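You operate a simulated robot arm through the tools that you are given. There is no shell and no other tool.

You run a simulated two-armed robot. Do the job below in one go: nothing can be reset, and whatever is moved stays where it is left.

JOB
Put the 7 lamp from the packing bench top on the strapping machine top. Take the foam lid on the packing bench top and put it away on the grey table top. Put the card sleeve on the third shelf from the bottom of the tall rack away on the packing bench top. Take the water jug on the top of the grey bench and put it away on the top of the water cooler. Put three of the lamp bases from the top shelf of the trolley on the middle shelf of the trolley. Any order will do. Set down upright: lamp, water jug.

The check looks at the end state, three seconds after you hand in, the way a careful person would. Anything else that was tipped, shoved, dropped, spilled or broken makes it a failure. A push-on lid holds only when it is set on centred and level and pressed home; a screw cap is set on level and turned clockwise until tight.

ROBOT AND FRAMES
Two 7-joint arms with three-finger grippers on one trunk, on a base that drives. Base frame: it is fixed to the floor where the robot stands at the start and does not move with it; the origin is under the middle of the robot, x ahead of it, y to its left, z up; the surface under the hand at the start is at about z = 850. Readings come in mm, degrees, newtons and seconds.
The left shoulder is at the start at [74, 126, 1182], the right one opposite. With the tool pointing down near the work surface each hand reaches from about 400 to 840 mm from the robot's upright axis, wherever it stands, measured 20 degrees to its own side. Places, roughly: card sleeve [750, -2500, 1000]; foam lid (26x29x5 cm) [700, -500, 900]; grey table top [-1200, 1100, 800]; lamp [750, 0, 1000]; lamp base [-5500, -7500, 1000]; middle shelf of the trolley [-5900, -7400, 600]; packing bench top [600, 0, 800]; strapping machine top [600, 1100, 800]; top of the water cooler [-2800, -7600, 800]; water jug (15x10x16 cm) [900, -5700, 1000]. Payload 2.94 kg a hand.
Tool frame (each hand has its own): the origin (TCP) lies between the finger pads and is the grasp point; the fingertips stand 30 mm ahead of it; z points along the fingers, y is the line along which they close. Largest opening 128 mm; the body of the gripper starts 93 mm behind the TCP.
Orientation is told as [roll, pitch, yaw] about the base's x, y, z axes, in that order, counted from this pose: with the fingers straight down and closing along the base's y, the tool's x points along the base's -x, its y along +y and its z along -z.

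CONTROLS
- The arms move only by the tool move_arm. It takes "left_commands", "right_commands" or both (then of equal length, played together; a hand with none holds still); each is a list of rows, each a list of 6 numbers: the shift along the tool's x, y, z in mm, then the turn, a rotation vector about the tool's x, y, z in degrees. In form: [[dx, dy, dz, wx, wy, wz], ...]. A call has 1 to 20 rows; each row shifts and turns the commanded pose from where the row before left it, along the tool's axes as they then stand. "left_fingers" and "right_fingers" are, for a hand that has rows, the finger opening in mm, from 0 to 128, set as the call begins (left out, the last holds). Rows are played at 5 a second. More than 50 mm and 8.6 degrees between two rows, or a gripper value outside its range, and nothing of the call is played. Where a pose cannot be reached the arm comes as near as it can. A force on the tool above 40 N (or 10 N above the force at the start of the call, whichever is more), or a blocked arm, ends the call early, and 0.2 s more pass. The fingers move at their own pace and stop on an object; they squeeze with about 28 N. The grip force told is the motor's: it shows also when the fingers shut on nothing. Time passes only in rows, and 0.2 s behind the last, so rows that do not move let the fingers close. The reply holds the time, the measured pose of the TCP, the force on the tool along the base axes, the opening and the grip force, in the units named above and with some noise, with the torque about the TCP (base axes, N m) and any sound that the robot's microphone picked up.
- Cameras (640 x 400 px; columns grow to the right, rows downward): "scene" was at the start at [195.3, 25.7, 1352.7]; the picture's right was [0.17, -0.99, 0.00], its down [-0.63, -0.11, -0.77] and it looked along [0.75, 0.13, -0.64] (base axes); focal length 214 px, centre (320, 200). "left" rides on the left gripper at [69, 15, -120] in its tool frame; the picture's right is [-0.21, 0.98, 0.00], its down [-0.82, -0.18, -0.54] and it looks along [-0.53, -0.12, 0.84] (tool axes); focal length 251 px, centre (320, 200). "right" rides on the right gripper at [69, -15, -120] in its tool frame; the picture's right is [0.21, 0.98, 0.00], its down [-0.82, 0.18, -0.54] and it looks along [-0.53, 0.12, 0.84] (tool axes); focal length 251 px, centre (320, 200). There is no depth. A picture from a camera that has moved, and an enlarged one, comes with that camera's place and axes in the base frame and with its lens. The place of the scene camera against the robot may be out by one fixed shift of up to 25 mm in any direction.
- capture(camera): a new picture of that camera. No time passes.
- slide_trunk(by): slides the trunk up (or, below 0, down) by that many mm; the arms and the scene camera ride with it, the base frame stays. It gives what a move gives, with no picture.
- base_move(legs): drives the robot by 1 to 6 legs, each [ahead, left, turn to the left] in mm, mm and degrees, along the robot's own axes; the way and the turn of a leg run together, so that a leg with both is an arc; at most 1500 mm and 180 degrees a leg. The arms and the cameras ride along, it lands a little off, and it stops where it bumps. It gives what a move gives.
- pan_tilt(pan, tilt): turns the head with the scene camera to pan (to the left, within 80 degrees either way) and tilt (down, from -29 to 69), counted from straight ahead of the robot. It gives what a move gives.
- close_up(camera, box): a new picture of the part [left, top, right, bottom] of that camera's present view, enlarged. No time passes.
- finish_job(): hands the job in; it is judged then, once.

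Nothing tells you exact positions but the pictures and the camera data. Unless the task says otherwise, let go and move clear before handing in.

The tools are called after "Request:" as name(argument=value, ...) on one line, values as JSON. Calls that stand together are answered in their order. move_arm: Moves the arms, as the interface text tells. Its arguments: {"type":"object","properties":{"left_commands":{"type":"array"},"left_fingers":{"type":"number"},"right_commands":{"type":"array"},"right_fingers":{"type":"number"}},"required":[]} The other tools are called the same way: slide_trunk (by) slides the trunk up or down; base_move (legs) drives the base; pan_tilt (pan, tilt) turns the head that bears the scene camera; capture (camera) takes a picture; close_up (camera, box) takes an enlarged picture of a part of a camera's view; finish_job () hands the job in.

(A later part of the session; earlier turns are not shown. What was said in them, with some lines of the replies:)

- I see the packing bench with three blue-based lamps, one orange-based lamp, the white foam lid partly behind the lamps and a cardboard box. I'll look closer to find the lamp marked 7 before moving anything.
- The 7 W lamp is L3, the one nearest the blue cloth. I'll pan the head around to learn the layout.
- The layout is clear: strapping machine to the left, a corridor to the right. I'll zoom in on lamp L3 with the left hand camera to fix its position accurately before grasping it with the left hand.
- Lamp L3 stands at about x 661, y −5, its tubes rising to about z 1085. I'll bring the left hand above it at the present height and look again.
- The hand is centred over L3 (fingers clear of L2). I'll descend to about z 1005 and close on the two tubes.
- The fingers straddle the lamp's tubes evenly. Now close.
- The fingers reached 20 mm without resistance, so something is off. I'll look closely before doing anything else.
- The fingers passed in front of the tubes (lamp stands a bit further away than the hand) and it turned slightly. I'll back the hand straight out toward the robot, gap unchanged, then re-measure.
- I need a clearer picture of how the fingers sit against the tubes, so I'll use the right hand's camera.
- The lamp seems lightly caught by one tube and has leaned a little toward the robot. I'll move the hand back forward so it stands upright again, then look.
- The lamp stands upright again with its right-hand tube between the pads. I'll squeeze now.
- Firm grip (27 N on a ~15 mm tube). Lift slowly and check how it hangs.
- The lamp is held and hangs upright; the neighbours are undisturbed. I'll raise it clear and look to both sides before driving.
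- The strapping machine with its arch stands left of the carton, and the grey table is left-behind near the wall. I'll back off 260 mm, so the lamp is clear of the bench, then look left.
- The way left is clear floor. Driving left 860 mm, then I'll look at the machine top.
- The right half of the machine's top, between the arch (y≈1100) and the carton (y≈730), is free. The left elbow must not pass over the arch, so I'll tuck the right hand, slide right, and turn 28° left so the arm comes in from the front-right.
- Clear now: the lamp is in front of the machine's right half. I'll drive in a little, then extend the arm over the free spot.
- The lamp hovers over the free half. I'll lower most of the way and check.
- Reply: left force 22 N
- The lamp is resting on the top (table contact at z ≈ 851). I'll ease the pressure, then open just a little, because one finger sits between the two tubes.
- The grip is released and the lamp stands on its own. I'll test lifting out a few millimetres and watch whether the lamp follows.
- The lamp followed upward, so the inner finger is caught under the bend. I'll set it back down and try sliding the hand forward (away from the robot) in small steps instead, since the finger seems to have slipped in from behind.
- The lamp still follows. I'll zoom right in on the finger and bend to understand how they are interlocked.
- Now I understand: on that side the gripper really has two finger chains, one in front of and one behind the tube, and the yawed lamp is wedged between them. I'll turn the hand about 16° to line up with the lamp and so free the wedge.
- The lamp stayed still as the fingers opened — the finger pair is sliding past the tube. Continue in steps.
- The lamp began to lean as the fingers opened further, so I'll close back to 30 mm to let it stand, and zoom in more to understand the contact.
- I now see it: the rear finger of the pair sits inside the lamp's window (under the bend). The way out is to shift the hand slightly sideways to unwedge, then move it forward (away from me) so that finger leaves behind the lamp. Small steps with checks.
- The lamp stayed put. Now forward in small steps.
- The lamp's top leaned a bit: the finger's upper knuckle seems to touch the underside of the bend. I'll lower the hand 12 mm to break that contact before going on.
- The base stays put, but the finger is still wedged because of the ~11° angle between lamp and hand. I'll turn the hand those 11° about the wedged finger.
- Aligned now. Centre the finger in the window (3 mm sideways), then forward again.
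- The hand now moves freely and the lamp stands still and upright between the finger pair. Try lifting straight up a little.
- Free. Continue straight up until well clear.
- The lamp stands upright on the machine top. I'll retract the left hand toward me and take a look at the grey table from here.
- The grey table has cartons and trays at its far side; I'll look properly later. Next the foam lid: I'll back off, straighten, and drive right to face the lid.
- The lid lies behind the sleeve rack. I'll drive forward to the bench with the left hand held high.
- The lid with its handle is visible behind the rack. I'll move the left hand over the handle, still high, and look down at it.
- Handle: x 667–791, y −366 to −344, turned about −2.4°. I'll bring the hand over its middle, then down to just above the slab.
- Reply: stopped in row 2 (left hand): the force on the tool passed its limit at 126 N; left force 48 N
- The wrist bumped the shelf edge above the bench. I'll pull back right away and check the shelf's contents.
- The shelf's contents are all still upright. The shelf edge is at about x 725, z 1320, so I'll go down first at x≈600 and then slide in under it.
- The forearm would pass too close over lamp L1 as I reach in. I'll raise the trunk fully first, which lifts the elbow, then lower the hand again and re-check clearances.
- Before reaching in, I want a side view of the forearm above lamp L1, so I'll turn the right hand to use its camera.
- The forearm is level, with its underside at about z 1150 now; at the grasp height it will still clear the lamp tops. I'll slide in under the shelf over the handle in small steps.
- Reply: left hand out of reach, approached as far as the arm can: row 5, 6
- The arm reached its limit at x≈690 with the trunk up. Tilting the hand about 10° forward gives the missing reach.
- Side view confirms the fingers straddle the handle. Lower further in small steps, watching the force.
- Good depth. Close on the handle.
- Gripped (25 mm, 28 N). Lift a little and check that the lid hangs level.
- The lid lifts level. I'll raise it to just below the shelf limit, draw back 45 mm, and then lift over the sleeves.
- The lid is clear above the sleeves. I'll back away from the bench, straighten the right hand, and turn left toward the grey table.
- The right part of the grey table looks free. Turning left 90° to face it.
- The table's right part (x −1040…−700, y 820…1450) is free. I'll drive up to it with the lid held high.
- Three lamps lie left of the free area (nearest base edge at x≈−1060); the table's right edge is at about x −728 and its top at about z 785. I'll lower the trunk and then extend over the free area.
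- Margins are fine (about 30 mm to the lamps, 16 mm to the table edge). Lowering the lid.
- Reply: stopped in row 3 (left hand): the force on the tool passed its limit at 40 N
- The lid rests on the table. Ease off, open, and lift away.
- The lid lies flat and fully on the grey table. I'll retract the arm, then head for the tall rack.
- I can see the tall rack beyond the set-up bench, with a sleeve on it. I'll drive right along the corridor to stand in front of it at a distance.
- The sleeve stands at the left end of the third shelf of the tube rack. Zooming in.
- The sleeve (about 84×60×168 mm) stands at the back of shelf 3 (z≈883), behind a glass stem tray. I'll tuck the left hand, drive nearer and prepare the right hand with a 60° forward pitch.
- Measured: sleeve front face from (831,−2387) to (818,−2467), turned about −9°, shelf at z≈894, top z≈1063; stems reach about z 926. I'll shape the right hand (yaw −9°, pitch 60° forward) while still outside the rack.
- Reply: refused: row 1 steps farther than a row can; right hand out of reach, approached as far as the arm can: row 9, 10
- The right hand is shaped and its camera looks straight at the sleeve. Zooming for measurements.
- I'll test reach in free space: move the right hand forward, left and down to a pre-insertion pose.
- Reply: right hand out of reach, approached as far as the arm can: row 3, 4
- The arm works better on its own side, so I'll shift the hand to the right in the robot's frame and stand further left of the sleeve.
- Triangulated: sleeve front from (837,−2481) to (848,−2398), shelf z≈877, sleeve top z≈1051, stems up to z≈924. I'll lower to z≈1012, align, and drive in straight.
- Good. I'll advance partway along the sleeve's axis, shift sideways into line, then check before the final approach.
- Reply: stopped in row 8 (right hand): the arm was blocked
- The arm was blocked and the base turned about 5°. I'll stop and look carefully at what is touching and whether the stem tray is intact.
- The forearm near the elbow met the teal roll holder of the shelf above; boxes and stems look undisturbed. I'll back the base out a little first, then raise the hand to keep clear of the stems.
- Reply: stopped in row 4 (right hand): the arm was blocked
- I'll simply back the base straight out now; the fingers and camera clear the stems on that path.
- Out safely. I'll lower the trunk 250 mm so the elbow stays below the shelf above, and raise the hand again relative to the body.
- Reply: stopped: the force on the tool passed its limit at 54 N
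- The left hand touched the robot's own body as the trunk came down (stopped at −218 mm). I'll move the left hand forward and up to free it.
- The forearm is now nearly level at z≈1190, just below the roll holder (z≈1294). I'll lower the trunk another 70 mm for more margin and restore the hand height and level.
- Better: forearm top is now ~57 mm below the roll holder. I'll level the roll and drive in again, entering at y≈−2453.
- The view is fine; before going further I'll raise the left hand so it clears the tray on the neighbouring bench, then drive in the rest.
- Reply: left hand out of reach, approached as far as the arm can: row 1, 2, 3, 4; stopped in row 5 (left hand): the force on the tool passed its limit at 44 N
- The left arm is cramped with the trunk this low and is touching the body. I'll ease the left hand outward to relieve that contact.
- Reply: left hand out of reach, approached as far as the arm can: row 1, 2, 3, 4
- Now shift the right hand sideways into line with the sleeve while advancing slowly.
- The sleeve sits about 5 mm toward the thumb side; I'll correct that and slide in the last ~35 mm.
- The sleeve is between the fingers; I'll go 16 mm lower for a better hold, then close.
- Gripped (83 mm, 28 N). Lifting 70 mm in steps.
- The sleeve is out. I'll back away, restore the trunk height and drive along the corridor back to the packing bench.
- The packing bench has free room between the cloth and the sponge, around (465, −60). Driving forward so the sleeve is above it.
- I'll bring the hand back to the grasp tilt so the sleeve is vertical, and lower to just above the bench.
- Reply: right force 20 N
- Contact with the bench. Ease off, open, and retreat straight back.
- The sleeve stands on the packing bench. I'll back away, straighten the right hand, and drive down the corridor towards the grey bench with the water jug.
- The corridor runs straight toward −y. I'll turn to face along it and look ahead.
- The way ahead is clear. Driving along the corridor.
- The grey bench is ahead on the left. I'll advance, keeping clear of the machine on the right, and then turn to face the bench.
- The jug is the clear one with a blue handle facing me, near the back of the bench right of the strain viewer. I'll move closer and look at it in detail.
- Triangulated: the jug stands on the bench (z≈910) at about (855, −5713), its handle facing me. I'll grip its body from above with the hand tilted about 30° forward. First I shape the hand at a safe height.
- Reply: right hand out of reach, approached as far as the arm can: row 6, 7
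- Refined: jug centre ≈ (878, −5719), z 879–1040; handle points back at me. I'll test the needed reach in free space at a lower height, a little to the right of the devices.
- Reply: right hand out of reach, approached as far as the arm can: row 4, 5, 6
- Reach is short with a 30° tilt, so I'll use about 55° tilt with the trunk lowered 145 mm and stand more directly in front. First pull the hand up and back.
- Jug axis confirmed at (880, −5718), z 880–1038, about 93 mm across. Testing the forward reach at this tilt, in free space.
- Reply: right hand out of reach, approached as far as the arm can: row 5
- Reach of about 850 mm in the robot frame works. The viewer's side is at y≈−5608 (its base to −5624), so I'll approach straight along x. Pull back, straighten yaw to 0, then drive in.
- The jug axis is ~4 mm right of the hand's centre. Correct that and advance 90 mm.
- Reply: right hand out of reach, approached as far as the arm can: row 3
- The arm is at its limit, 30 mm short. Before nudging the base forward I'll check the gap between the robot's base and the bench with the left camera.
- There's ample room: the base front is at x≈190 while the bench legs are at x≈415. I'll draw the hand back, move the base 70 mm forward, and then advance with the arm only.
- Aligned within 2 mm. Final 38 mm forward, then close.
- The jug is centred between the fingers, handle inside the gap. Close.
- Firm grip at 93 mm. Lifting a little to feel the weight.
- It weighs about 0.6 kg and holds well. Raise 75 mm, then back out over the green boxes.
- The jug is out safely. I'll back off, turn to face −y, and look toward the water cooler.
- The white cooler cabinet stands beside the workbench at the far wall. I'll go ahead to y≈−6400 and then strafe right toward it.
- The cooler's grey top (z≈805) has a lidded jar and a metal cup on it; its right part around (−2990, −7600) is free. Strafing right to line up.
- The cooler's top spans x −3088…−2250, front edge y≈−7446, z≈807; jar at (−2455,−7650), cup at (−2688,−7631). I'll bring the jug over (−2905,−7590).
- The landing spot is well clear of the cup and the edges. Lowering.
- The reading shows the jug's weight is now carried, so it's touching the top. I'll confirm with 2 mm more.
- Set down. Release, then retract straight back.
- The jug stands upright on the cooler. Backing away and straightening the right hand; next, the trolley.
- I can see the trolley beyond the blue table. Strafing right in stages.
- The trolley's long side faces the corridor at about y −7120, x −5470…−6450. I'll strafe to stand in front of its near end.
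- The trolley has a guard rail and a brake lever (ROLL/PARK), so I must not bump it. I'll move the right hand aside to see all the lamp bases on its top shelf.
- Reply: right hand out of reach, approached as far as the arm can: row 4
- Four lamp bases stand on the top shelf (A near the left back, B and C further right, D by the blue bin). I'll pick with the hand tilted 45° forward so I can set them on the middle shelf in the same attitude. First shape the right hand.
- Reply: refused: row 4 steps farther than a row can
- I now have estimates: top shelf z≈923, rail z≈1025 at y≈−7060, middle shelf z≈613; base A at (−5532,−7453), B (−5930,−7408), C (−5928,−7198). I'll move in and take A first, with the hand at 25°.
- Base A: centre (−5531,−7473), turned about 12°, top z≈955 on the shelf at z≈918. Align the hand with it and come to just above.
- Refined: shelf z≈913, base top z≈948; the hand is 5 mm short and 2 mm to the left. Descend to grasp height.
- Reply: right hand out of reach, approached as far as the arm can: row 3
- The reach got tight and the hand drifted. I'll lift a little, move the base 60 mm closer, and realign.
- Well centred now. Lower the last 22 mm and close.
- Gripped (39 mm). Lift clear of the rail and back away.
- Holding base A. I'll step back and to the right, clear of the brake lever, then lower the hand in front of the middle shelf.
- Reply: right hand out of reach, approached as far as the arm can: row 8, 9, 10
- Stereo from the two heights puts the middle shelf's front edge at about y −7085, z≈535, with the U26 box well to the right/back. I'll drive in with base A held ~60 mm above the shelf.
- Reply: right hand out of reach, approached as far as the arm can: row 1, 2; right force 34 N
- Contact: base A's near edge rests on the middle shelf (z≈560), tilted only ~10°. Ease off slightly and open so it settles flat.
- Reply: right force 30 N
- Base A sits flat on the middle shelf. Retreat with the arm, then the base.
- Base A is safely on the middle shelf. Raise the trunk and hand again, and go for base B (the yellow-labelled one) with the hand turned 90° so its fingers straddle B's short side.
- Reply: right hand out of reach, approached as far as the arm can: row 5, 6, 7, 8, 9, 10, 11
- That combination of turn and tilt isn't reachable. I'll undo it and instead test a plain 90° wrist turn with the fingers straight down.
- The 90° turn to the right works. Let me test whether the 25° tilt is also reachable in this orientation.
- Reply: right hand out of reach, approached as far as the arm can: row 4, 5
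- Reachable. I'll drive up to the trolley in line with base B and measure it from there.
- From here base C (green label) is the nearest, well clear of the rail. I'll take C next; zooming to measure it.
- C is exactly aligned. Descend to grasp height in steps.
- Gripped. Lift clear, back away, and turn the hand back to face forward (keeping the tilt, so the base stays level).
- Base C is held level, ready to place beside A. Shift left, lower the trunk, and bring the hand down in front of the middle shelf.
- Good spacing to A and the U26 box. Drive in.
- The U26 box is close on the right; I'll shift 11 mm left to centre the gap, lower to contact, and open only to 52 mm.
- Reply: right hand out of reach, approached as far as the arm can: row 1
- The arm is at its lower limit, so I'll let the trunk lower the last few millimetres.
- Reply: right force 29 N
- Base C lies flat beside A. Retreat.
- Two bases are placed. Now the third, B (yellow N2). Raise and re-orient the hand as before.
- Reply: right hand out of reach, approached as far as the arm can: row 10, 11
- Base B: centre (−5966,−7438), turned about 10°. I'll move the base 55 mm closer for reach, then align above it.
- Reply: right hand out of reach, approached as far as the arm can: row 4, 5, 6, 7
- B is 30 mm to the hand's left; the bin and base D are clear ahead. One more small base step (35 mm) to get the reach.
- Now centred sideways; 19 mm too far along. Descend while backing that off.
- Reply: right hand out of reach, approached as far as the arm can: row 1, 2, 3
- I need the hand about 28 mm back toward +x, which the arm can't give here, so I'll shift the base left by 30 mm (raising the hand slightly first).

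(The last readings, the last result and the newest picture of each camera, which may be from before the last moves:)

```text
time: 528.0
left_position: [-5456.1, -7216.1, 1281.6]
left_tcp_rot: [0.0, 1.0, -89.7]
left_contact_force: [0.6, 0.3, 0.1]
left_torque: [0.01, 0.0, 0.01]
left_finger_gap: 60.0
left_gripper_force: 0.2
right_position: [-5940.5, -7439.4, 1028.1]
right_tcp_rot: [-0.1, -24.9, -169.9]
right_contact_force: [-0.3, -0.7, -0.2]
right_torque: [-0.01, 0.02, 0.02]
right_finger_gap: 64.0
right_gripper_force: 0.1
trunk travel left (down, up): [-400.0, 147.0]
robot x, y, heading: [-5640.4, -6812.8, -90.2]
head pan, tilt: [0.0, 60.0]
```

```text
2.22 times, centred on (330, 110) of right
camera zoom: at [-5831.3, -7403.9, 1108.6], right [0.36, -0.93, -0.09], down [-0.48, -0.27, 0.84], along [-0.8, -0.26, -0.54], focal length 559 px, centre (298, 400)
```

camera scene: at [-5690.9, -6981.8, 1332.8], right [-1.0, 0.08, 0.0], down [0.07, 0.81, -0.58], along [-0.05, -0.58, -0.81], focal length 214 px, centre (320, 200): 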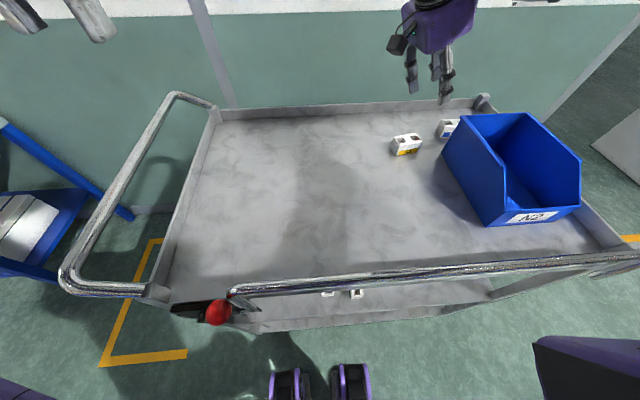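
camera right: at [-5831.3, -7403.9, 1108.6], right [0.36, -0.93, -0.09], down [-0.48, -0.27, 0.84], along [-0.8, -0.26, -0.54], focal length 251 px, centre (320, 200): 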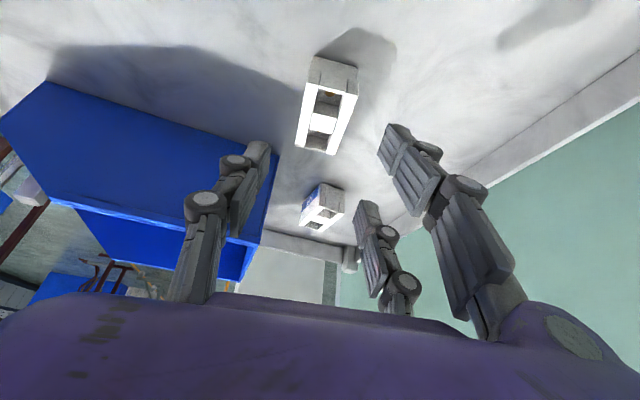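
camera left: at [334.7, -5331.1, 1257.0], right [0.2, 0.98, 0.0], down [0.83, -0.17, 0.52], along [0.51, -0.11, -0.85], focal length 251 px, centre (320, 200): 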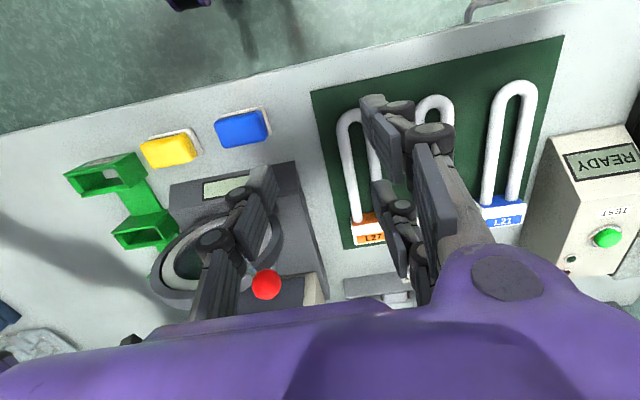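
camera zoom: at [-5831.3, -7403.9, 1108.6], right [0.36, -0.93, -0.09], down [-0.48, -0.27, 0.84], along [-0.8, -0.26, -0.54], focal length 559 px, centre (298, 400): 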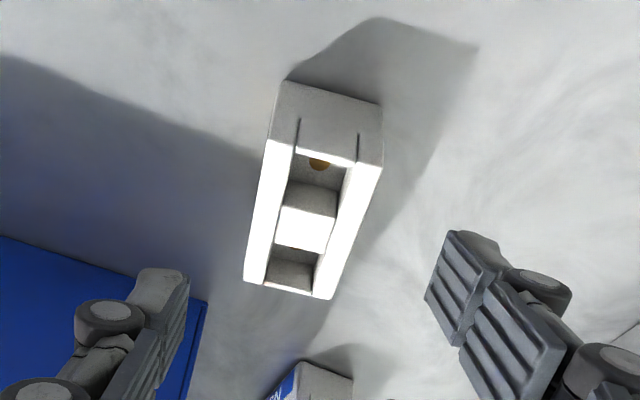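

Aligned: only 15 mm forward and 70 mm down to go.

Request:
move_arm(right_commands=[[5.3, -0.2, 23, 0, 0, 0], [5.3, -0.2, 23, 0, 0, 0], [2.4, -0.2, 11, 0, 0, 0], [0, 0, 0, 0, 0, 0]])

Request:
capture(camera="right")

Request:
close_up(camera="right", box=[220, 60, 440, 240])

```text
time: 529.0
left_position: [-5456.2, -7214.8, 1281.8]
left_tcp_rot: [0.1, 0.9, -89.7]
left_contact_force: [-0.2, -0.3, 0.0]
left_torque: [-0.01, 0.02, -0.02]
left_finger_gap: 60.2
left_gripper_force: 0.0
right_position: [-5952.1, -7442.0, 971.0]
right_tcp_rot: [0.0, -24.9, -170.0]
right_contact_force: [0.0, -0.4, 0.1]
right_torque: [-0.01, -0.03, -0.01]
right_finger_gap: 63.7
right_gripper_force: 0.0
trunk travel left (down, up): [-400.0, 147.0]
robot x, y, heading: [-5641.3, -6811.0, -90.2]
head pan, tilt: [0.0, 60.0]
```

```text
taken
camera right: at [-5843.6, -7406.2, 1051.5], right [0.36, -0.93, -0.09], down [-0.48, -0.27, 0.84], along [-0.8, -0.26, -0.54], focal length 251 px, centre (320, 200)
```

right: 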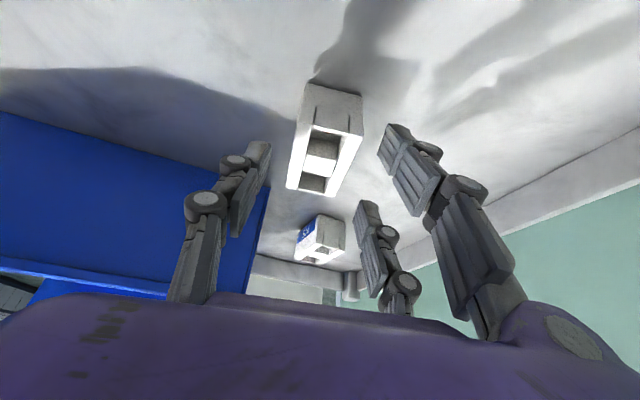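

```text
2.22 times, centred on (330, 150) of right
camera zoom: at [-5843.6, -7406.2, 1051.5], right [0.36, -0.93, -0.09], down [-0.48, -0.27, 0.84], along [-0.8, -0.26, -0.54], focal length 559 px, centre (298, 311)
```

zoom: 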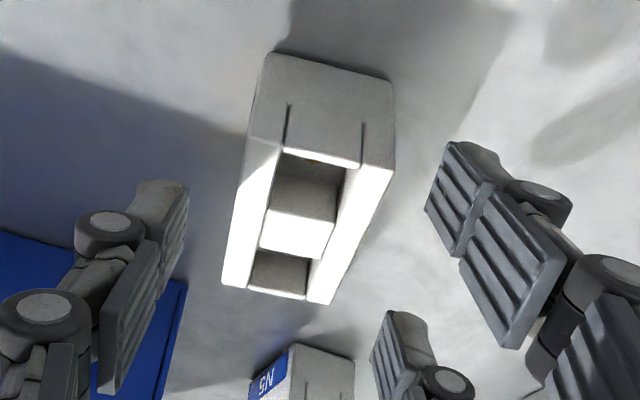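

Aligned within 2 mm. Final descent and grip.

Request:
move_arm(right_commands=[[2.6, -0.8, 5.6, 0, 0, 0], [2.6, -0.7, 5.6, 0, 0, 0], [0, 0, 0, 0, 0, 0]])

Request:
move_arm(right_commands=[[0, 0, 0, 0, 0, 0], [0, 0, 0, 0, 0, 0], [0, 0, 0, 0, 0, 0], [0, 0, 0, 0, 0, 0]], right_fingers=15)

Request:
capture(camera="right")

```text
time: 529.8
left_position: [-5456.0, -7215.7, 1282.1]
left_tcp_rot: [0.0, 1.1, -89.7]
left_contact_force: [0.0, -0.1, -0.6]
left_torque: [-0.01, 0.0, 0.04]
left_finger_gap: 59.9
left_gripper_force: 0.0
right_position: [-5952.7, -7440.2, 960.0]
right_tcp_rot: [0.1, -24.9, -170.0]
right_contact_force: [0.6, -0.2, 0.5]
right_torque: [0.0, -0.01, -0.02]
right_finger_gap: 63.9
right_gripper_force: 0.1
trunk travel left (down, up): [-400.0, 147.0]
robot x, y, heading: [-5640.4, -6809.0, -90.2]
head pan, tilt: [0.0, 60.0]
```

```text
time: 530.8
left_position: [-5457.3, -7214.9, 1281.3]
left_tcp_rot: [0.0, 0.9, -89.6]
left_contact_force: [0.0, -0.4, -0.5]
left_torque: [-0.01, 0.0, 0.0]
left_finger_gap: 59.9
left_gripper_force: 0.0
right_position: [-5952.5, -7438.9, 959.9]
right_tcp_rot: [-0.1, -24.9, -170.0]
right_contact_force: [-0.7, -0.3, 0.5]
right_torque: [-0.03, -0.02, 0.02]
right_finger_gap: 38.8
right_gripper_force: 28.3
trunk travel left (down, up): [-400.0, 147.0]
robot x, y, heading: [-5640.8, -6812.2, -90.5]
head pan, tilt: [0.0, 60.0]
```

```text
taken
camera right: at [-5843.6, -7403.9, 1039.7], right [0.36, -0.93, -0.09], down [-0.48, -0.27, 0.84], along [-0.8, -0.26, -0.54], focal length 251 px, centre (320, 200)
```

right: 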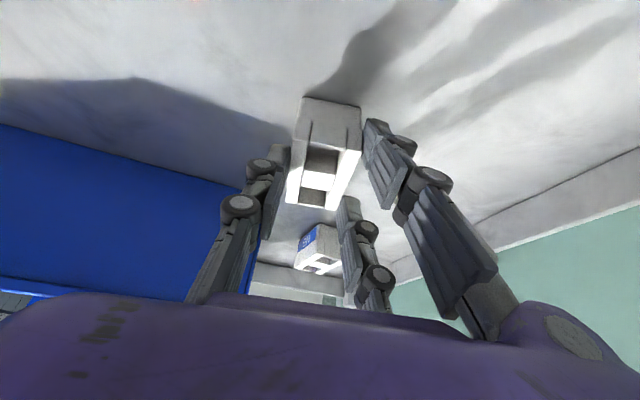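

Gripped B. Lift and back away.

Request:
move_arm(right_commands=[[-6, 0, -13, 0, 0, 0], [-12, 0, -26, 0, 0, 0], [-16, 0, -34, 0, 0, 0], [-16, 0, -34, 0, 0, 0], [-12, 0, -26, 0, 0, 0], [0, 0, 0, 0, 0, 0]])

Request:
capture(camera="right")

Request:
base_move(legs=[[-200, 0, 0]])

Request:
move_arm(right_commands=[[-12, 0, -26, 0, 0, 0], [-12, 0, -26, 0, 0, 0], [0, 0, 0, 0, 0, 0]])

Request:
base_move(legs=[[-360, 0, 0.3]])

```text
time: 532.2
left_position: [-5456.0, -7215.8, 1281.7]
left_tcp_rot: [0.0, 1.0, -89.7]
left_contact_force: [-1.0, -0.7, 0.1]
left_torque: [0.0, -0.01, 0.0]
left_finger_gap: 59.9
left_gripper_force: 0.1
right_position: [-5955.7, -7442.5, 1104.3]
right_tcp_rot: [-0.2, -24.9, -170.1]
right_contact_force: [-0.7, 0.3, -0.5]
right_torque: [-0.01, -0.01, 0.0]
right_finger_gap: 38.6
right_gripper_force: 27.1
trunk travel left (down, up): [-400.0, 147.0]
robot x, y, heading: [-5639.6, -6808.4, -90.2]
head pan, tilt: [0.0, 60.0]
```

```text
taken
camera right: at [-5847.0, -7406.0, 1184.8], right [0.36, -0.93, -0.09], down [-0.48, -0.27, 0.84], along [-0.8, -0.26, -0.54], focal length 251 px, centre (320, 200)
```

right: 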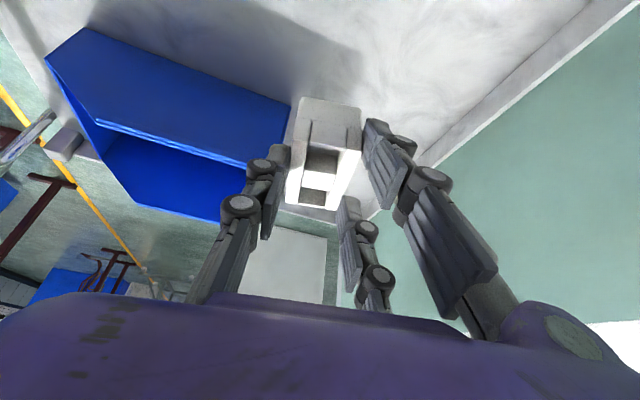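

```text
time: 533.8
left_position: [-5455.5, -7016.9, 1280.8]
left_tcp_rot: [0.0, 1.1, -89.5]
left_contact_force: [0.5, 0.4, 0.9]
left_torque: [-0.02, 0.02, 0.03]
left_finger_gap: 60.0
left_gripper_force: 0.1
right_position: [-5953.6, -7243.7, 1104.8]
right_tcp_rot: [-0.3, -25.0, -169.8]
right_contact_force: [0.2, -0.6, -1.0]
right_torque: [0.05, -0.02, -0.04]
right_finger_gap: 38.4
right_gripper_force: 28.2
trunk travel left (down, up): [-400.0, 147.0]
robot x, y, heading: [-5640.9, -6612.0, -89.8]
head pan, tilt: [0.0, 60.0]
```

```text
time: 534.6
left_position: [-5455.1, -7017.4, 1281.7]
left_tcp_rot: [0.1, 1.2, -89.5]
left_contact_force: [-0.3, -0.5, 0.1]
left_torque: [0.01, 0.01, 0.01]
left_finger_gap: 60.1
left_gripper_force: 0.0
right_position: [-5953.9, -7243.4, 1160.5]
right_tcp_rot: [-0.1, -24.9, -169.7]
right_contact_force: [0.9, -0.3, -0.6]
right_torque: [0.03, -0.01, 0.01]
right_finger_gap: 38.6
right_gripper_force: 27.7
trunk travel left (down, up): [-400.0, 147.0]
robot x, y, heading: [-5640.1, -6614.2, -90.3]
head pan, tilt: [0.0, 60.0]
```

```text
time: 536.9
left_position: [-5453.8, -6653.6, 1281.0]
left_tcp_rot: [-0.2, 1.1, -89.2]
left_contact_force: [-0.3, -0.1, -0.3]
left_torque: [0.01, 0.01, 0.03]
left_finger_gap: 60.0
left_gripper_force: 0.0
right_position: [-5949.7, -6881.7, 1161.5]
right_tcp_rot: [-0.2, -25.0, -169.5]
right_contact_force: [-0.1, 0.6, -0.1]
right_torque: [0.02, 0.0, 0.03]
right_finger_gap: 38.9
right_gripper_force: 28.0
trunk travel left (down, up): [-400.0, 147.0]
robot x, y, heading: [-5644.0, -6250.6, -89.4]
head pan, tilt: [0.0, 60.0]
```

Holding B. Turn the hand back to face forward, shift left, and lower in front of the middle shelf.

Request:
move_arm(right_commands=[[5.5, -32.8, -2.6, 0, 0, 0], [5.5, -32.8, -2.6, 0, 0, 0], [5.5, -32.8, -2.6, 0, 0, 0], [0, 0, 0, -3.36, 0, -7.2], [0, 0, 0, -3.36, 0, -7.2], [0, 0, 0, -3.36, 0, -7.2], [0, 0, 0, -3.36, 0, -7.2], [0, 0, 0, -3.36, 0, -7.2], [0, 0, 0, -3.36, 0, -7.2], [0, 0, 0, -3.36, 0, -7.2], [0, 0, 0, -3.36, 0, -7.2], [0, 0, 0, -3.36, 0, -7.2], [0, 0, 0, -3.36, 0, -7.2], [0, 0, 0, 0, 0, 0]])

Request:
base_move(legs=[[0, 190, -0.6]])

Request:
capture(camera="right")

Request:
close_up(camera="right", box=[200, 40, 520, 240])

```text
time: 539.9
left_position: [-5453.2, -6653.3, 1280.7]
left_tcp_rot: [0.0, 1.2, -89.2]
left_contact_force: [-0.3, -0.7, -0.6]
left_torque: [-0.04, 0.01, -0.01]
left_finger_gap: 60.2
left_gripper_force: 0.1
right_position: [-5949.8, -6783.1, 1161.2]
right_tcp_rot: [0.1, -24.9, -90.1]
right_contact_force: [-0.1, 0.3, -0.3]
right_torque: [0.01, 0.01, 0.01]
right_finger_gap: 38.6
right_gripper_force: 27.9
trunk travel left (down, up): [-400.0, 147.0]
robot x, y, heading: [-5642.0, -6253.2, -89.6]
head pan, tilt: [0.0, 60.0]
```

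```text
time: 542.2
left_position: [-5269.4, -6655.4, 1282.1]
left_tcp_rot: [-0.1, 1.1, -89.9]
left_contact_force: [-0.4, 0.4, 0.1]
left_torque: [0.01, -0.02, -0.01]
left_finger_gap: 59.8
left_gripper_force: 0.1
right_position: [-5768.0, -6779.2, 1161.4]
right_tcp_rot: [0.1, -24.8, -90.8]
right_contact_force: [0.0, 0.6, -0.6]
right_torque: [0.01, 0.01, 0.03]
right_finger_gap: 38.4
right_gripper_force: 28.0
trunk travel left (down, up): [-400.0, 147.0]
robot x, y, heading: [-5455.0, -6248.5, -90.6]
head pan, tilt: [0.0, 60.0]
```

```text
taken
camera right: at [-5782.0, -6665.0, 1241.1], right [0.98, 0.18, -0.09], down [0.17, -0.52, 0.84], along [0.11, -0.83, -0.54], focal length 251 px, centre (320, 200)
```

right: 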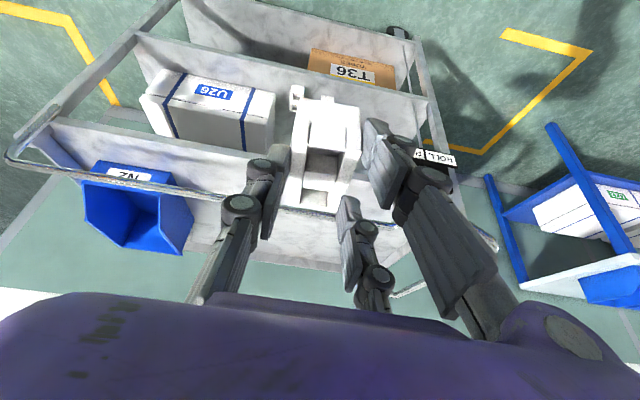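

```text
2.00 times, centred on (360, 140) of right
camera zoom: at [-5782.0, -6665.0, 1241.1], right [0.98, 0.18, -0.09], down [0.17, -0.52, 0.84], along [0.11, -0.83, -0.54], focal length 503 px, centre (240, 320)
```

zoom: 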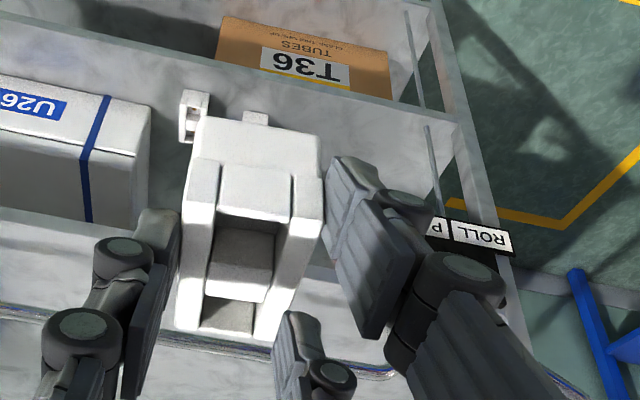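

Request:
base_move(legs=[[0, 42, 0.5]])

Request:
slide_trunk(by=-158)

Request:
move_arm(right_commands=[[4.3, 10.9, 37.7, 0, 0, 0], [4.3, 10.9, 37.7, 0, 0, 0], [4.3, 10.9, 37.7, 0, 0, 0], [4.3, 10.9, 37.7, 0, 0, 0], [4.3, 10.9, 37.7, 0, 0, 0], [4.3, 10.9, 37.7, 0, 0, 0], [4.3, 10.9, 37.7, 0, 0, 0], [4.3, 10.9, 37.7, 0, 0, 0], [4.3, 10.9, 37.7, 0, 0, 0], [0, 0, 0, 0, -5, 0], [0, 0, 0, 0, -5, 0], [0, 0, 0, 0, 0, 0]])

Request:
capture(camera="right")

Request:
pan_tilt(pan=-25, tilt=35)

Request:
capture(camera="scene")

```text
time: 543.2
left_position: [-5224.4, -6653.3, 1281.2]
left_tcp_rot: [0.0, 1.0, -89.4]
left_contact_force: [0.8, 1.3, 0.3]
left_torque: [0.0, 0.02, 0.01]
left_finger_gap: 59.7
left_gripper_force: 0.1
right_position: [-5722.6, -6781.4, 1161.7]
right_tcp_rot: [0.0, -24.8, -90.3]
right_contact_force: [0.9, 0.7, -0.5]
right_torque: [0.0, 0.02, 0.01]
right_finger_gap: 38.5
right_gripper_force: 28.2
trunk travel left (down, up): [-400.0, 147.0]
robot x, y, heading: [-5411.0, -6250.9, -89.6]
head pan, tilt: [0.0, 60.0]
```

```text
time: 545.1
left_position: [-5224.5, -6652.3, 1123.3]
left_tcp_rot: [0.1, 1.0, -89.3]
left_contact_force: [0.0, 0.1, -0.5]
left_torque: [0.0, -0.03, 0.0]
left_finger_gap: 60.0
left_gripper_force: 0.1
right_position: [-5722.2, -6782.3, 1003.2]
right_tcp_rot: [0.2, -24.9, -90.3]
right_contact_force: [-0.2, 0.1, -0.2]
right_torque: [0.05, -0.01, 0.04]
right_finger_gap: 38.4
right_gripper_force: 27.5
trunk travel left (down, up): [-242.0, 305.0]
robot x, y, heading: [-5414.4, -6247.5, -89.7]
head pan, tilt: [0.0, 60.0]
```

```text
time: 547.7
left_position: [-5224.9, -6653.6, 1123.8]
left_tcp_rot: [0.0, 1.1, -89.3]
left_contact_force: [0.3, 0.4, -0.2]
left_torque: [-0.01, 0.03, -0.02]
left_finger_gap: 59.8
left_gripper_force: 0.1
right_position: [-5624.8, -6889.4, 679.2]
right_tcp_rot: [0.0, -34.9, -90.5]
right_contact_force: [-0.4, 1.0, -0.5]
right_torque: [0.02, -0.01, 0.0]
right_finger_gap: 38.4
right_gripper_force: 28.0
trunk travel left (down, up): [-242.0, 305.0]
robot x, y, heading: [-5410.3, -6249.3, -89.9]
head pan, tilt: [0.0, 60.0]
```

```text
taken
camera right: at [-5638.9, -6763.7, 737.7], right [0.98, 0.17, -0.12], down [0.18, -0.37, 0.91], along [0.11, -0.92, -0.39], focal length 251 px, centre (320, 200)
```

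right: 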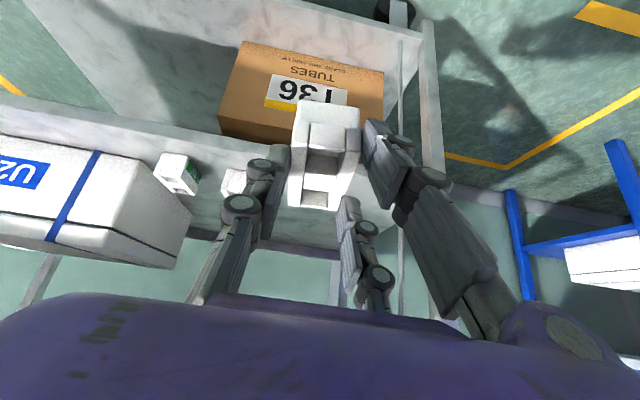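

```text
time: 548.5
left_position: [-5224.9, -6654.6, 1124.0]
left_tcp_rot: [0.0, 1.1, -89.3]
left_contact_force: [1.0, 0.8, -0.1]
left_torque: [0.0, 0.02, -0.02]
left_finger_gap: 60.1
left_gripper_force: 0.1
right_position: [-5625.3, -6890.6, 677.7]
right_tcp_rot: [0.1, -34.8, -90.4]
right_contact_force: [0.2, 0.3, 0.1]
right_torque: [0.0, -0.01, 0.01]
right_finger_gap: 38.3
right_gripper_force: 28.5
trunk travel left (down, up): [-242.0, 305.0]
robot x, y, heading: [-5412.4, -6253.6, -89.8]
head pan, tilt: [-25.0, 35.0]
```

```text
taken
camera scene: at [-5446.8, -6470.7, 1202.1], right [-0.91, 0.42, 0.0], down [0.24, 0.52, -0.82], along [-0.34, -0.74, -0.57], focal length 214 px, centre (320, 200)
```

scene: 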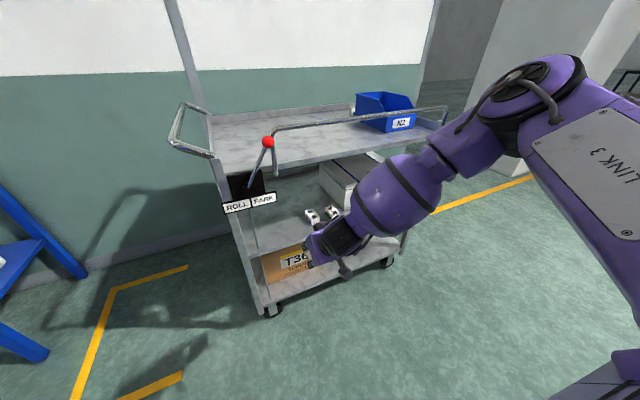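

Clear of the lever (which is higher and to the left). Drive in with a small shift right.

Request:
base_move(legs=[[252, -8, 0]])

Request:
capture(camera="right")

Request:
capture(camera="scene")

```text
time: 550.4
left_position: [-5231.2, -6910.0, 1122.7]
left_tcp_rot: [0.0, 1.0, -89.3]
left_contact_force: [0.8, -1.4, 0.4]
left_torque: [0.05, 0.07, 0.01]
left_finger_gap: 60.2
left_gripper_force: 0.0
right_position: [-5630.0, -7147.0, 678.3]
right_tcp_rot: [0.1, -34.8, -90.3]
right_contact_force: [0.2, -0.3, -2.3]
right_torque: [-0.01, 0.02, -0.03]
right_finger_gap: 38.5
right_gripper_force: 28.4
trunk travel left (down, up): [-242.0, 305.0]
robot x, y, heading: [-5421.4, -6503.3, -90.1]
head pan, tilt: [-25.0, 35.0]
```

```text
taken
camera right: at [-5645.7, -7021.3, 737.5], right [0.98, 0.17, -0.12], down [0.18, -0.37, 0.91], along [0.11, -0.91, -0.39], focal length 251 px, centre (320, 200)
```

right: 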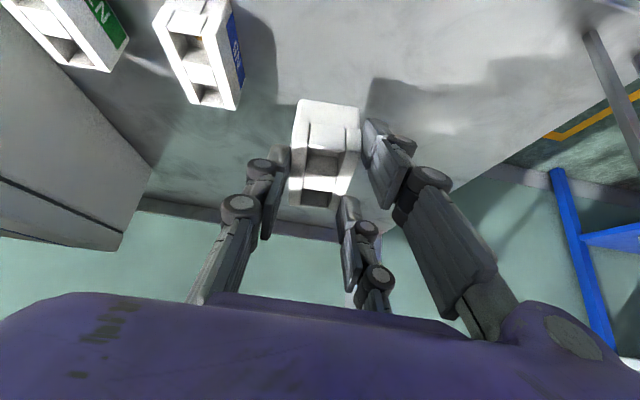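

```text
taken
camera scene: at [-5453.7, -6728.4, 1202.1], right [-0.91, 0.42, 0.0], down [0.24, 0.52, -0.82], along [-0.34, -0.74, -0.57], focal length 214 px, centre (320, 200)
```

scene: 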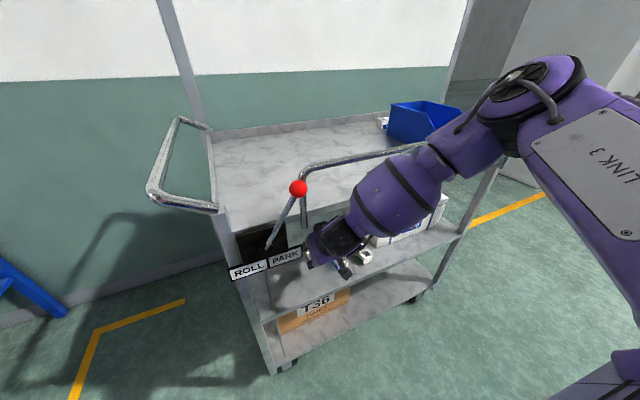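

The PARK plate is only about 10 mm from the gripper body, so I'll shift 12 mm to the right before lowering.

Request:
move_arm(right_commands=[[0, -12, 0, 0, 0, 0], [8.6, 0, 12.3, 0, 0, 0], [8.6, 0, 12.3, 0, 0, 0], [5.7, 0, 8.2, 0, 0, 0], [4, 0, 5.7, 0, 0, 0], [0, 0, 0, 0, 0, 0]])

Request:
capture(camera="right")

Request:
slide_trunk(by=-4)

```text
time: 551.8
left_position: [-5230.4, -6910.1, 1124.7]
left_tcp_rot: [0.0, 1.1, -89.3]
left_contact_force: [0.1, -0.1, -0.6]
left_torque: [0.01, 0.02, -0.02]
left_finger_gap: 60.1
left_gripper_force: 0.0
right_position: [-5641.3, -7147.0, 632.1]
right_tcp_rot: [0.1, -34.8, -90.3]
right_contact_force: [0.1, -0.1, -1.1]
right_torque: [0.04, 0.02, 0.03]
right_finger_gap: 38.4
right_gripper_force: 28.0
trunk travel left (down, up): [-242.0, 305.0]
robot x, y, heading: [-5416.5, -6505.6, -90.0]
head pan, tilt: [-25.0, 35.0]
```

```text
taken
camera right: at [-5656.6, -7021.1, 691.3], right [0.98, 0.17, -0.12], down [0.18, -0.37, 0.91], along [0.11, -0.91, -0.39], focal length 251 px, centre (320, 200)
```

right: 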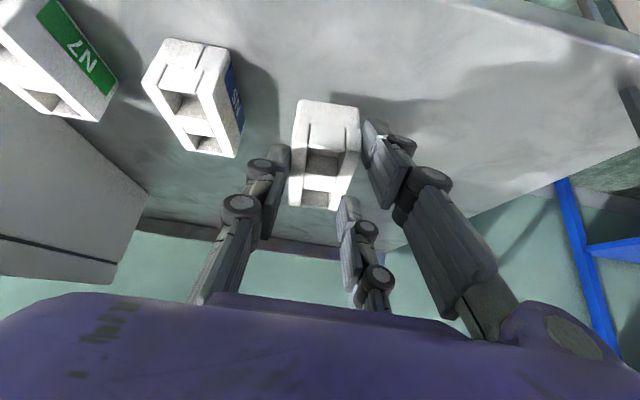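

```text
time: 552.3
left_position: [-5231.9, -6911.8, 1119.3]
left_tcp_rot: [0.0, 1.1, -89.3]
left_contact_force: [0.7, 0.8, 0.1]
left_torque: [0.0, 0.02, 0.04]
left_finger_gap: 60.0
left_gripper_force: 0.0
right_position: [-5642.4, -7147.5, 627.9]
right_tcp_rot: [0.0, -34.7, -90.4]
right_contact_force: [-0.3, 0.1, -1.1]
right_torque: [0.02, 0.02, 0.01]
right_finger_gap: 38.3
right_gripper_force: 27.9
trunk travel left (down, up): [-238.0, 309.0]
robot x, y, heading: [-5416.7, -6509.5, -89.7]
head pan, tilt: [-25.0, 35.0]
```

Continue lowering in small steps to contact.

Request:
move_arm(right_commands=[[2.9, 0, 4.1, 0, 0, 0], [2.9, 0, 4.1, 0, 0, 0], [0, 0, 0, 0, 0, 0]])

Request:
slide_trunk(by=-4)

Request:
slide_trunk(by=-3)

```text
time: 553.1
left_position: [-5231.6, -6910.4, 1119.4]
left_tcp_rot: [-0.1, 1.2, -89.3]
left_contact_force: [0.2, 0.0, -0.1]
left_torque: [-0.07, 0.0, 0.02]
left_finger_gap: 60.2
left_gripper_force: 0.1
right_position: [-5643.4, -7145.9, 617.4]
right_tcp_rot: [0.1, -34.8, -90.3]
right_contact_force: [0.2, 0.5, -1.3]
right_torque: [0.04, 0.04, 0.0]
right_finger_gap: 38.2
right_gripper_force: 28.3
trunk travel left (down, up): [-238.0, 309.0]
robot x, y, heading: [-5417.4, -6507.1, -89.7]
head pan, tilt: [-25.0, 35.0]
```

```text
time: 553.7
left_position: [-5231.1, -6911.0, 1115.6]
left_tcp_rot: [0.0, 1.1, -89.1]
left_contact_force: [0.1, 0.3, 0.5]
left_torque: [0.0, -0.03, 0.02]
left_finger_gap: 60.1
left_gripper_force: 0.2
right_position: [-5642.8, -7147.7, 614.3]
right_tcp_rot: [0.1, -34.8, -90.4]
right_contact_force: [0.3, 0.6, 0.1]
right_torque: [0.04, 0.02, -0.02]
right_finger_gap: 38.4
right_gripper_force: 27.5
trunk travel left (down, up): [-234.0, 313.0]
robot x, y, heading: [-5418.6, -6507.4, -89.6]
head pan, tilt: [-25.0, 35.0]
```

```text
time: 554.2
left_position: [-5231.6, -6910.4, 1113.0]
left_tcp_rot: [0.1, 1.2, -89.2]
left_contact_force: [-0.8, -0.4, -0.5]
left_torque: [-0.01, 0.03, 0.02]
left_finger_gap: 60.1
left_gripper_force: 0.0
right_position: [-5643.0, -7146.5, 611.3]
right_tcp_rot: [0.2, -34.9, -90.3]
right_contact_force: [0.0, -0.3, 3.7]
right_torque: [0.0, -0.08, -0.01]
right_finger_gap: 38.6
right_gripper_force: 28.2
trunk travel left (down, up): [-231.0, 316.0]
robot x, y, heading: [-5418.7, -6506.5, -89.8]
head pan, tilt: [-25.0, 35.0]
```

Contact. Release.

Request:
slide_trunk(by=-1)

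Request:
move_arm(right_commands=[[0, 0, 0, 0, 0, 0], [0, 0, 0, 0, 0, 0], [0, 0, 0, 0, 0, 0]], right_fingers=53)

Request:
capture(camera="right")

Request:
close_up(camera="right", box=[100, 20, 440, 230])

```text
time: 554.7
left_position: [-5230.4, -6909.1, 1111.6]
left_tcp_rot: [0.0, 0.9, -89.3]
left_contact_force: [1.1, -1.1, -0.4]
left_torque: [-0.02, -0.01, -0.01]
left_finger_gap: 59.9
left_gripper_force: 0.0
right_position: [-5642.1, -7147.1, 612.3]
right_tcp_rot: [0.2, -35.0, -90.4]
right_contact_force: [-1.6, -0.5, 12.2]
right_torque: [0.03, -0.2, -0.03]
right_finger_gap: 38.2
right_gripper_force: 28.2
trunk travel left (down, up): [-230.0, 317.0]
robot x, y, heading: [-5421.5, -6510.4, -89.6]
head pan, tilt: [-25.0, 35.0]
```

```text
time: 555.5
left_position: [-5232.2, -6910.9, 1111.8]
left_tcp_rot: [0.0, 1.1, -89.4]
left_contact_force: [0.0, 0.6, 0.9]
left_torque: [-0.01, -0.02, -0.01]
left_finger_gap: 60.1
left_gripper_force: 0.0
right_position: [-5642.3, -7146.7, 609.4]
right_tcp_rot: [0.1, -34.8, -90.3]
right_contact_force: [0.3, 0.2, 0.5]
right_torque: [0.02, 0.01, 0.0]
right_finger_gap: 52.7
right_gripper_force: 0.1
trunk travel left (down, up): [-230.0, 317.0]
robot x, y, heading: [-5419.1, -6509.7, -89.7]
head pan, tilt: [-25.0, 35.0]
```

```text
taken
camera right: at [-5657.5, -7020.7, 668.7], right [0.98, 0.17, -0.12], down [0.18, -0.37, 0.91], along [0.11, -0.91, -0.39], focal length 251 px, centre (320, 200)
```

right: 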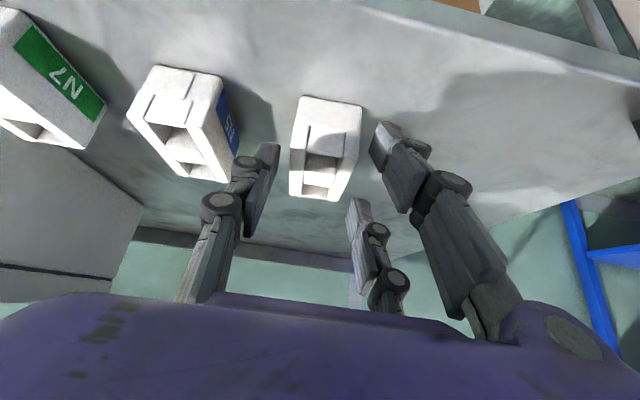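

```text
1.88 times, centred on (270, 125) of right
camera zoom: at [-5657.5, -7020.7, 668.7], right [0.98, 0.17, -0.12], down [0.18, -0.37, 0.91], along [0.11, -0.91, -0.39], focal length 473 px, centre (414, 341)
```

zoom: 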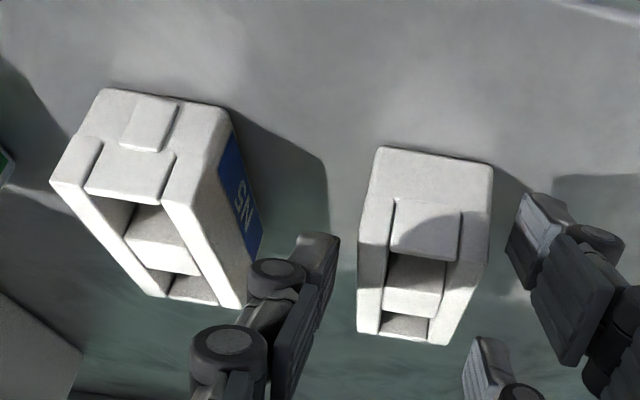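

All three bases are flat on the middle shelf. Retreat straight back.

Request:
move_arm(right_commands=[[-2.8, 0, -4.1, 0, 0, 0], [-2.8, 0, -4.1, 0, 0, 0], [12.3, 0, -8.6, 0, 0, 0], [12.3, 0, -8.6, 0, 0, 0], [20, 0, -14, 0, 0, 0], [24, 0, -17, 0, 0, 0], [0, 0, 0, 0, 0, 0]])

Request:
base_move(legs=[[-300, 0, 0]])

Request:
slide_trunk(by=170)

Request:
pan_tilt(pan=-15, tilt=35)

Request:
capture(camera="scene")

Request:
close_up(camera="scene", box=[220, 60, 460, 260])

```text
time: 557.1
left_position: [-5231.2, -6911.6, 1110.9]
left_tcp_rot: [0.0, 1.1, -89.3]
left_contact_force: [0.6, -0.9, -0.3]
left_torque: [0.01, 0.02, -0.01]
left_finger_gap: 59.9
left_gripper_force: 0.0
right_position: [-5644.7, -7062.1, 619.7]
right_tcp_rot: [0.2, -34.8, -90.3]
right_contact_force: [0.0, 0.1, 0.6]
right_torque: [-0.02, 0.01, 0.0]
right_finger_gap: 53.1
right_gripper_force: 0.1
trunk travel left (down, up): [-230.0, 317.0]
robot x, y, heading: [-5419.3, -6508.0, -89.7]
head pan, tilt: [-25.0, 35.0]
```

```text
time: 559.1
left_position: [-5233.2, -6616.8, 1111.8]
left_tcp_rot: [0.0, 1.0, -89.4]
left_contact_force: [-0.3, 1.1, 0.3]
left_torque: [-0.06, 0.0, 0.01]
left_finger_gap: 59.9
left_gripper_force: 0.2
right_position: [-5647.4, -6767.3, 618.9]
right_tcp_rot: [0.1, -34.9, -90.4]
right_contact_force: [0.7, -0.8, 0.0]
right_torque: [0.0, -0.01, 0.01]
right_finger_gap: 52.9
right_gripper_force: 0.0
trunk travel left (down, up): [-230.0, 317.0]
robot x, y, heading: [-5422.0, -6212.0, -89.8]
head pan, tilt: [-25.0, 35.0]
```

```text
time: 561.0
left_position: [-5233.4, -6616.2, 1280.6]
left_tcp_rot: [-0.1, 1.1, -89.3]
left_contact_force: [0.0, -1.1, 0.5]
left_torque: [0.04, 0.02, -0.02]
left_finger_gap: 59.9
left_gripper_force: 0.0
right_position: [-5647.1, -6766.2, 788.8]
right_tcp_rot: [0.1, -34.7, -90.4]
right_contact_force: [0.2, 0.0, 0.4]
right_torque: [-0.02, -0.04, -0.02]
right_finger_gap: 53.0
right_gripper_force: 0.1
trunk travel left (down, up): [-400.0, 147.0]
robot x, y, heading: [-5419.0, -6213.4, -89.9]
head pan, tilt: [-25.0, 35.0]
```

```text
time: 561.8
left_position: [-5232.1, -6615.8, 1281.5]
left_tcp_rot: [0.0, 1.0, -89.4]
left_contact_force: [-0.7, 0.1, -0.2]
left_torque: [-0.02, 0.03, -0.01]
left_finger_gap: 60.2
left_gripper_force: 0.1
right_position: [-5647.1, -6766.8, 789.7]
right_tcp_rot: [0.1, -34.9, -90.4]
right_contact_force: [0.6, -0.6, -0.7]
right_torque: [0.01, -0.02, -0.01]
right_finger_gap: 53.0
right_gripper_force: 0.1
trunk travel left (down, up): [-400.0, 147.0]
robot x, y, heading: [-5421.6, -6210.2, -90.0]
head pan, tilt: [-15.0, 35.0]
```

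```text
taken
camera scene: at [-5441.0, -6396.7, 1360.5], right [-0.97, 0.26, 0.0], down [0.15, 0.55, -0.82], along [-0.21, -0.79, -0.57], focal length 214 px, centre (320, 200)
```

scene: 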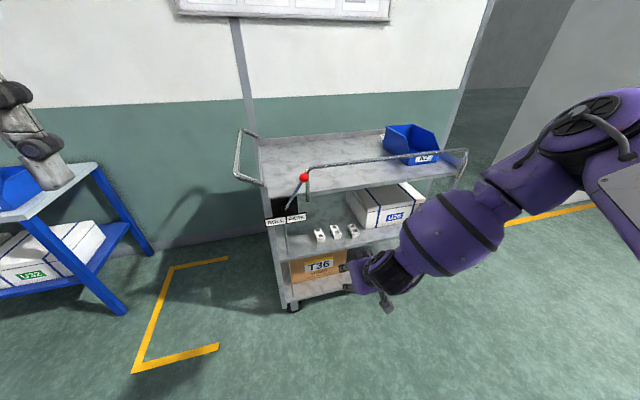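

```text
2.00 times, centred on (340, 160) of scene
camera zoom: at [-5441.0, -6396.7, 1360.5], right [-0.97, 0.26, 0.0], down [0.15, 0.55, -0.82], along [-0.21, -0.79, -0.57], focal length 429 px, centre (280, 280)
```

zoom: 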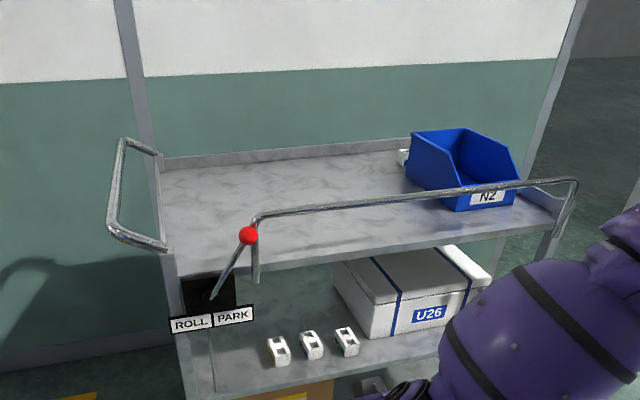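

All five parts of the job are done, and both hands are empty and clear of everything:

- **Lamp:** the 7 W lamp stands upright on the strapping machine.
- **Lid:** the foam lid lies on the grey table.
- **Sleeve:** the card sleeve stands on the packing bench.
- **Jug:** the water jug stands upright on the cooler.
- **Bases:** three lamp bases sit on the trolley's middle shelf.

The arm bumped the shelf above the packing bench once, and the tube rack's roll holder once. Nothing there looked moved afterwards. I'm handing in.

Request:
finish_job()

```text
The job is handed in.
```

The job is handed in, and as far as the pictures show, all five parts are done. I saw each item in place when I let go of it. I did not drive back for a second look at the first four.

- **Lamp:** the 7 W lamp (marked L3) stands upright on the right half of the strapping machine top.
- **Foam lid:** it lies flat on the grey table, right of the three lamps there, with about 15–25 mm to the table's right edge.
- **Card sleeve:** it stands upright on the packing bench, between the blue cloth and the sponge.
- **Water jug:** it stands upright on the right part of the water cooler top, clear of the cup and the jar.
- **Lamp bases:** three sit flat in a row near the front of the trolley's middle shelf. The fourth is still on the top shelf beside the blue bin.

Some things went wrong on the way:

- **Packing bench shelf:** while I was reaching for the lid, the left wrist hit the shelf edge at up to 126 N. Everything on the shelf was still upright afterwards.
- **Tube rack:** while I was reaching for the sleeve, the right arm jammed against the roll holder above that shelf, which turned the robot's base about 5°. The boxes above and the glass stems looked undisturbed.
- **Lamp grip:** the lamp got caught between the fingers, so it leaned and turned a little, at the bench and again at the machine. It was standing upright and free when I moved away.
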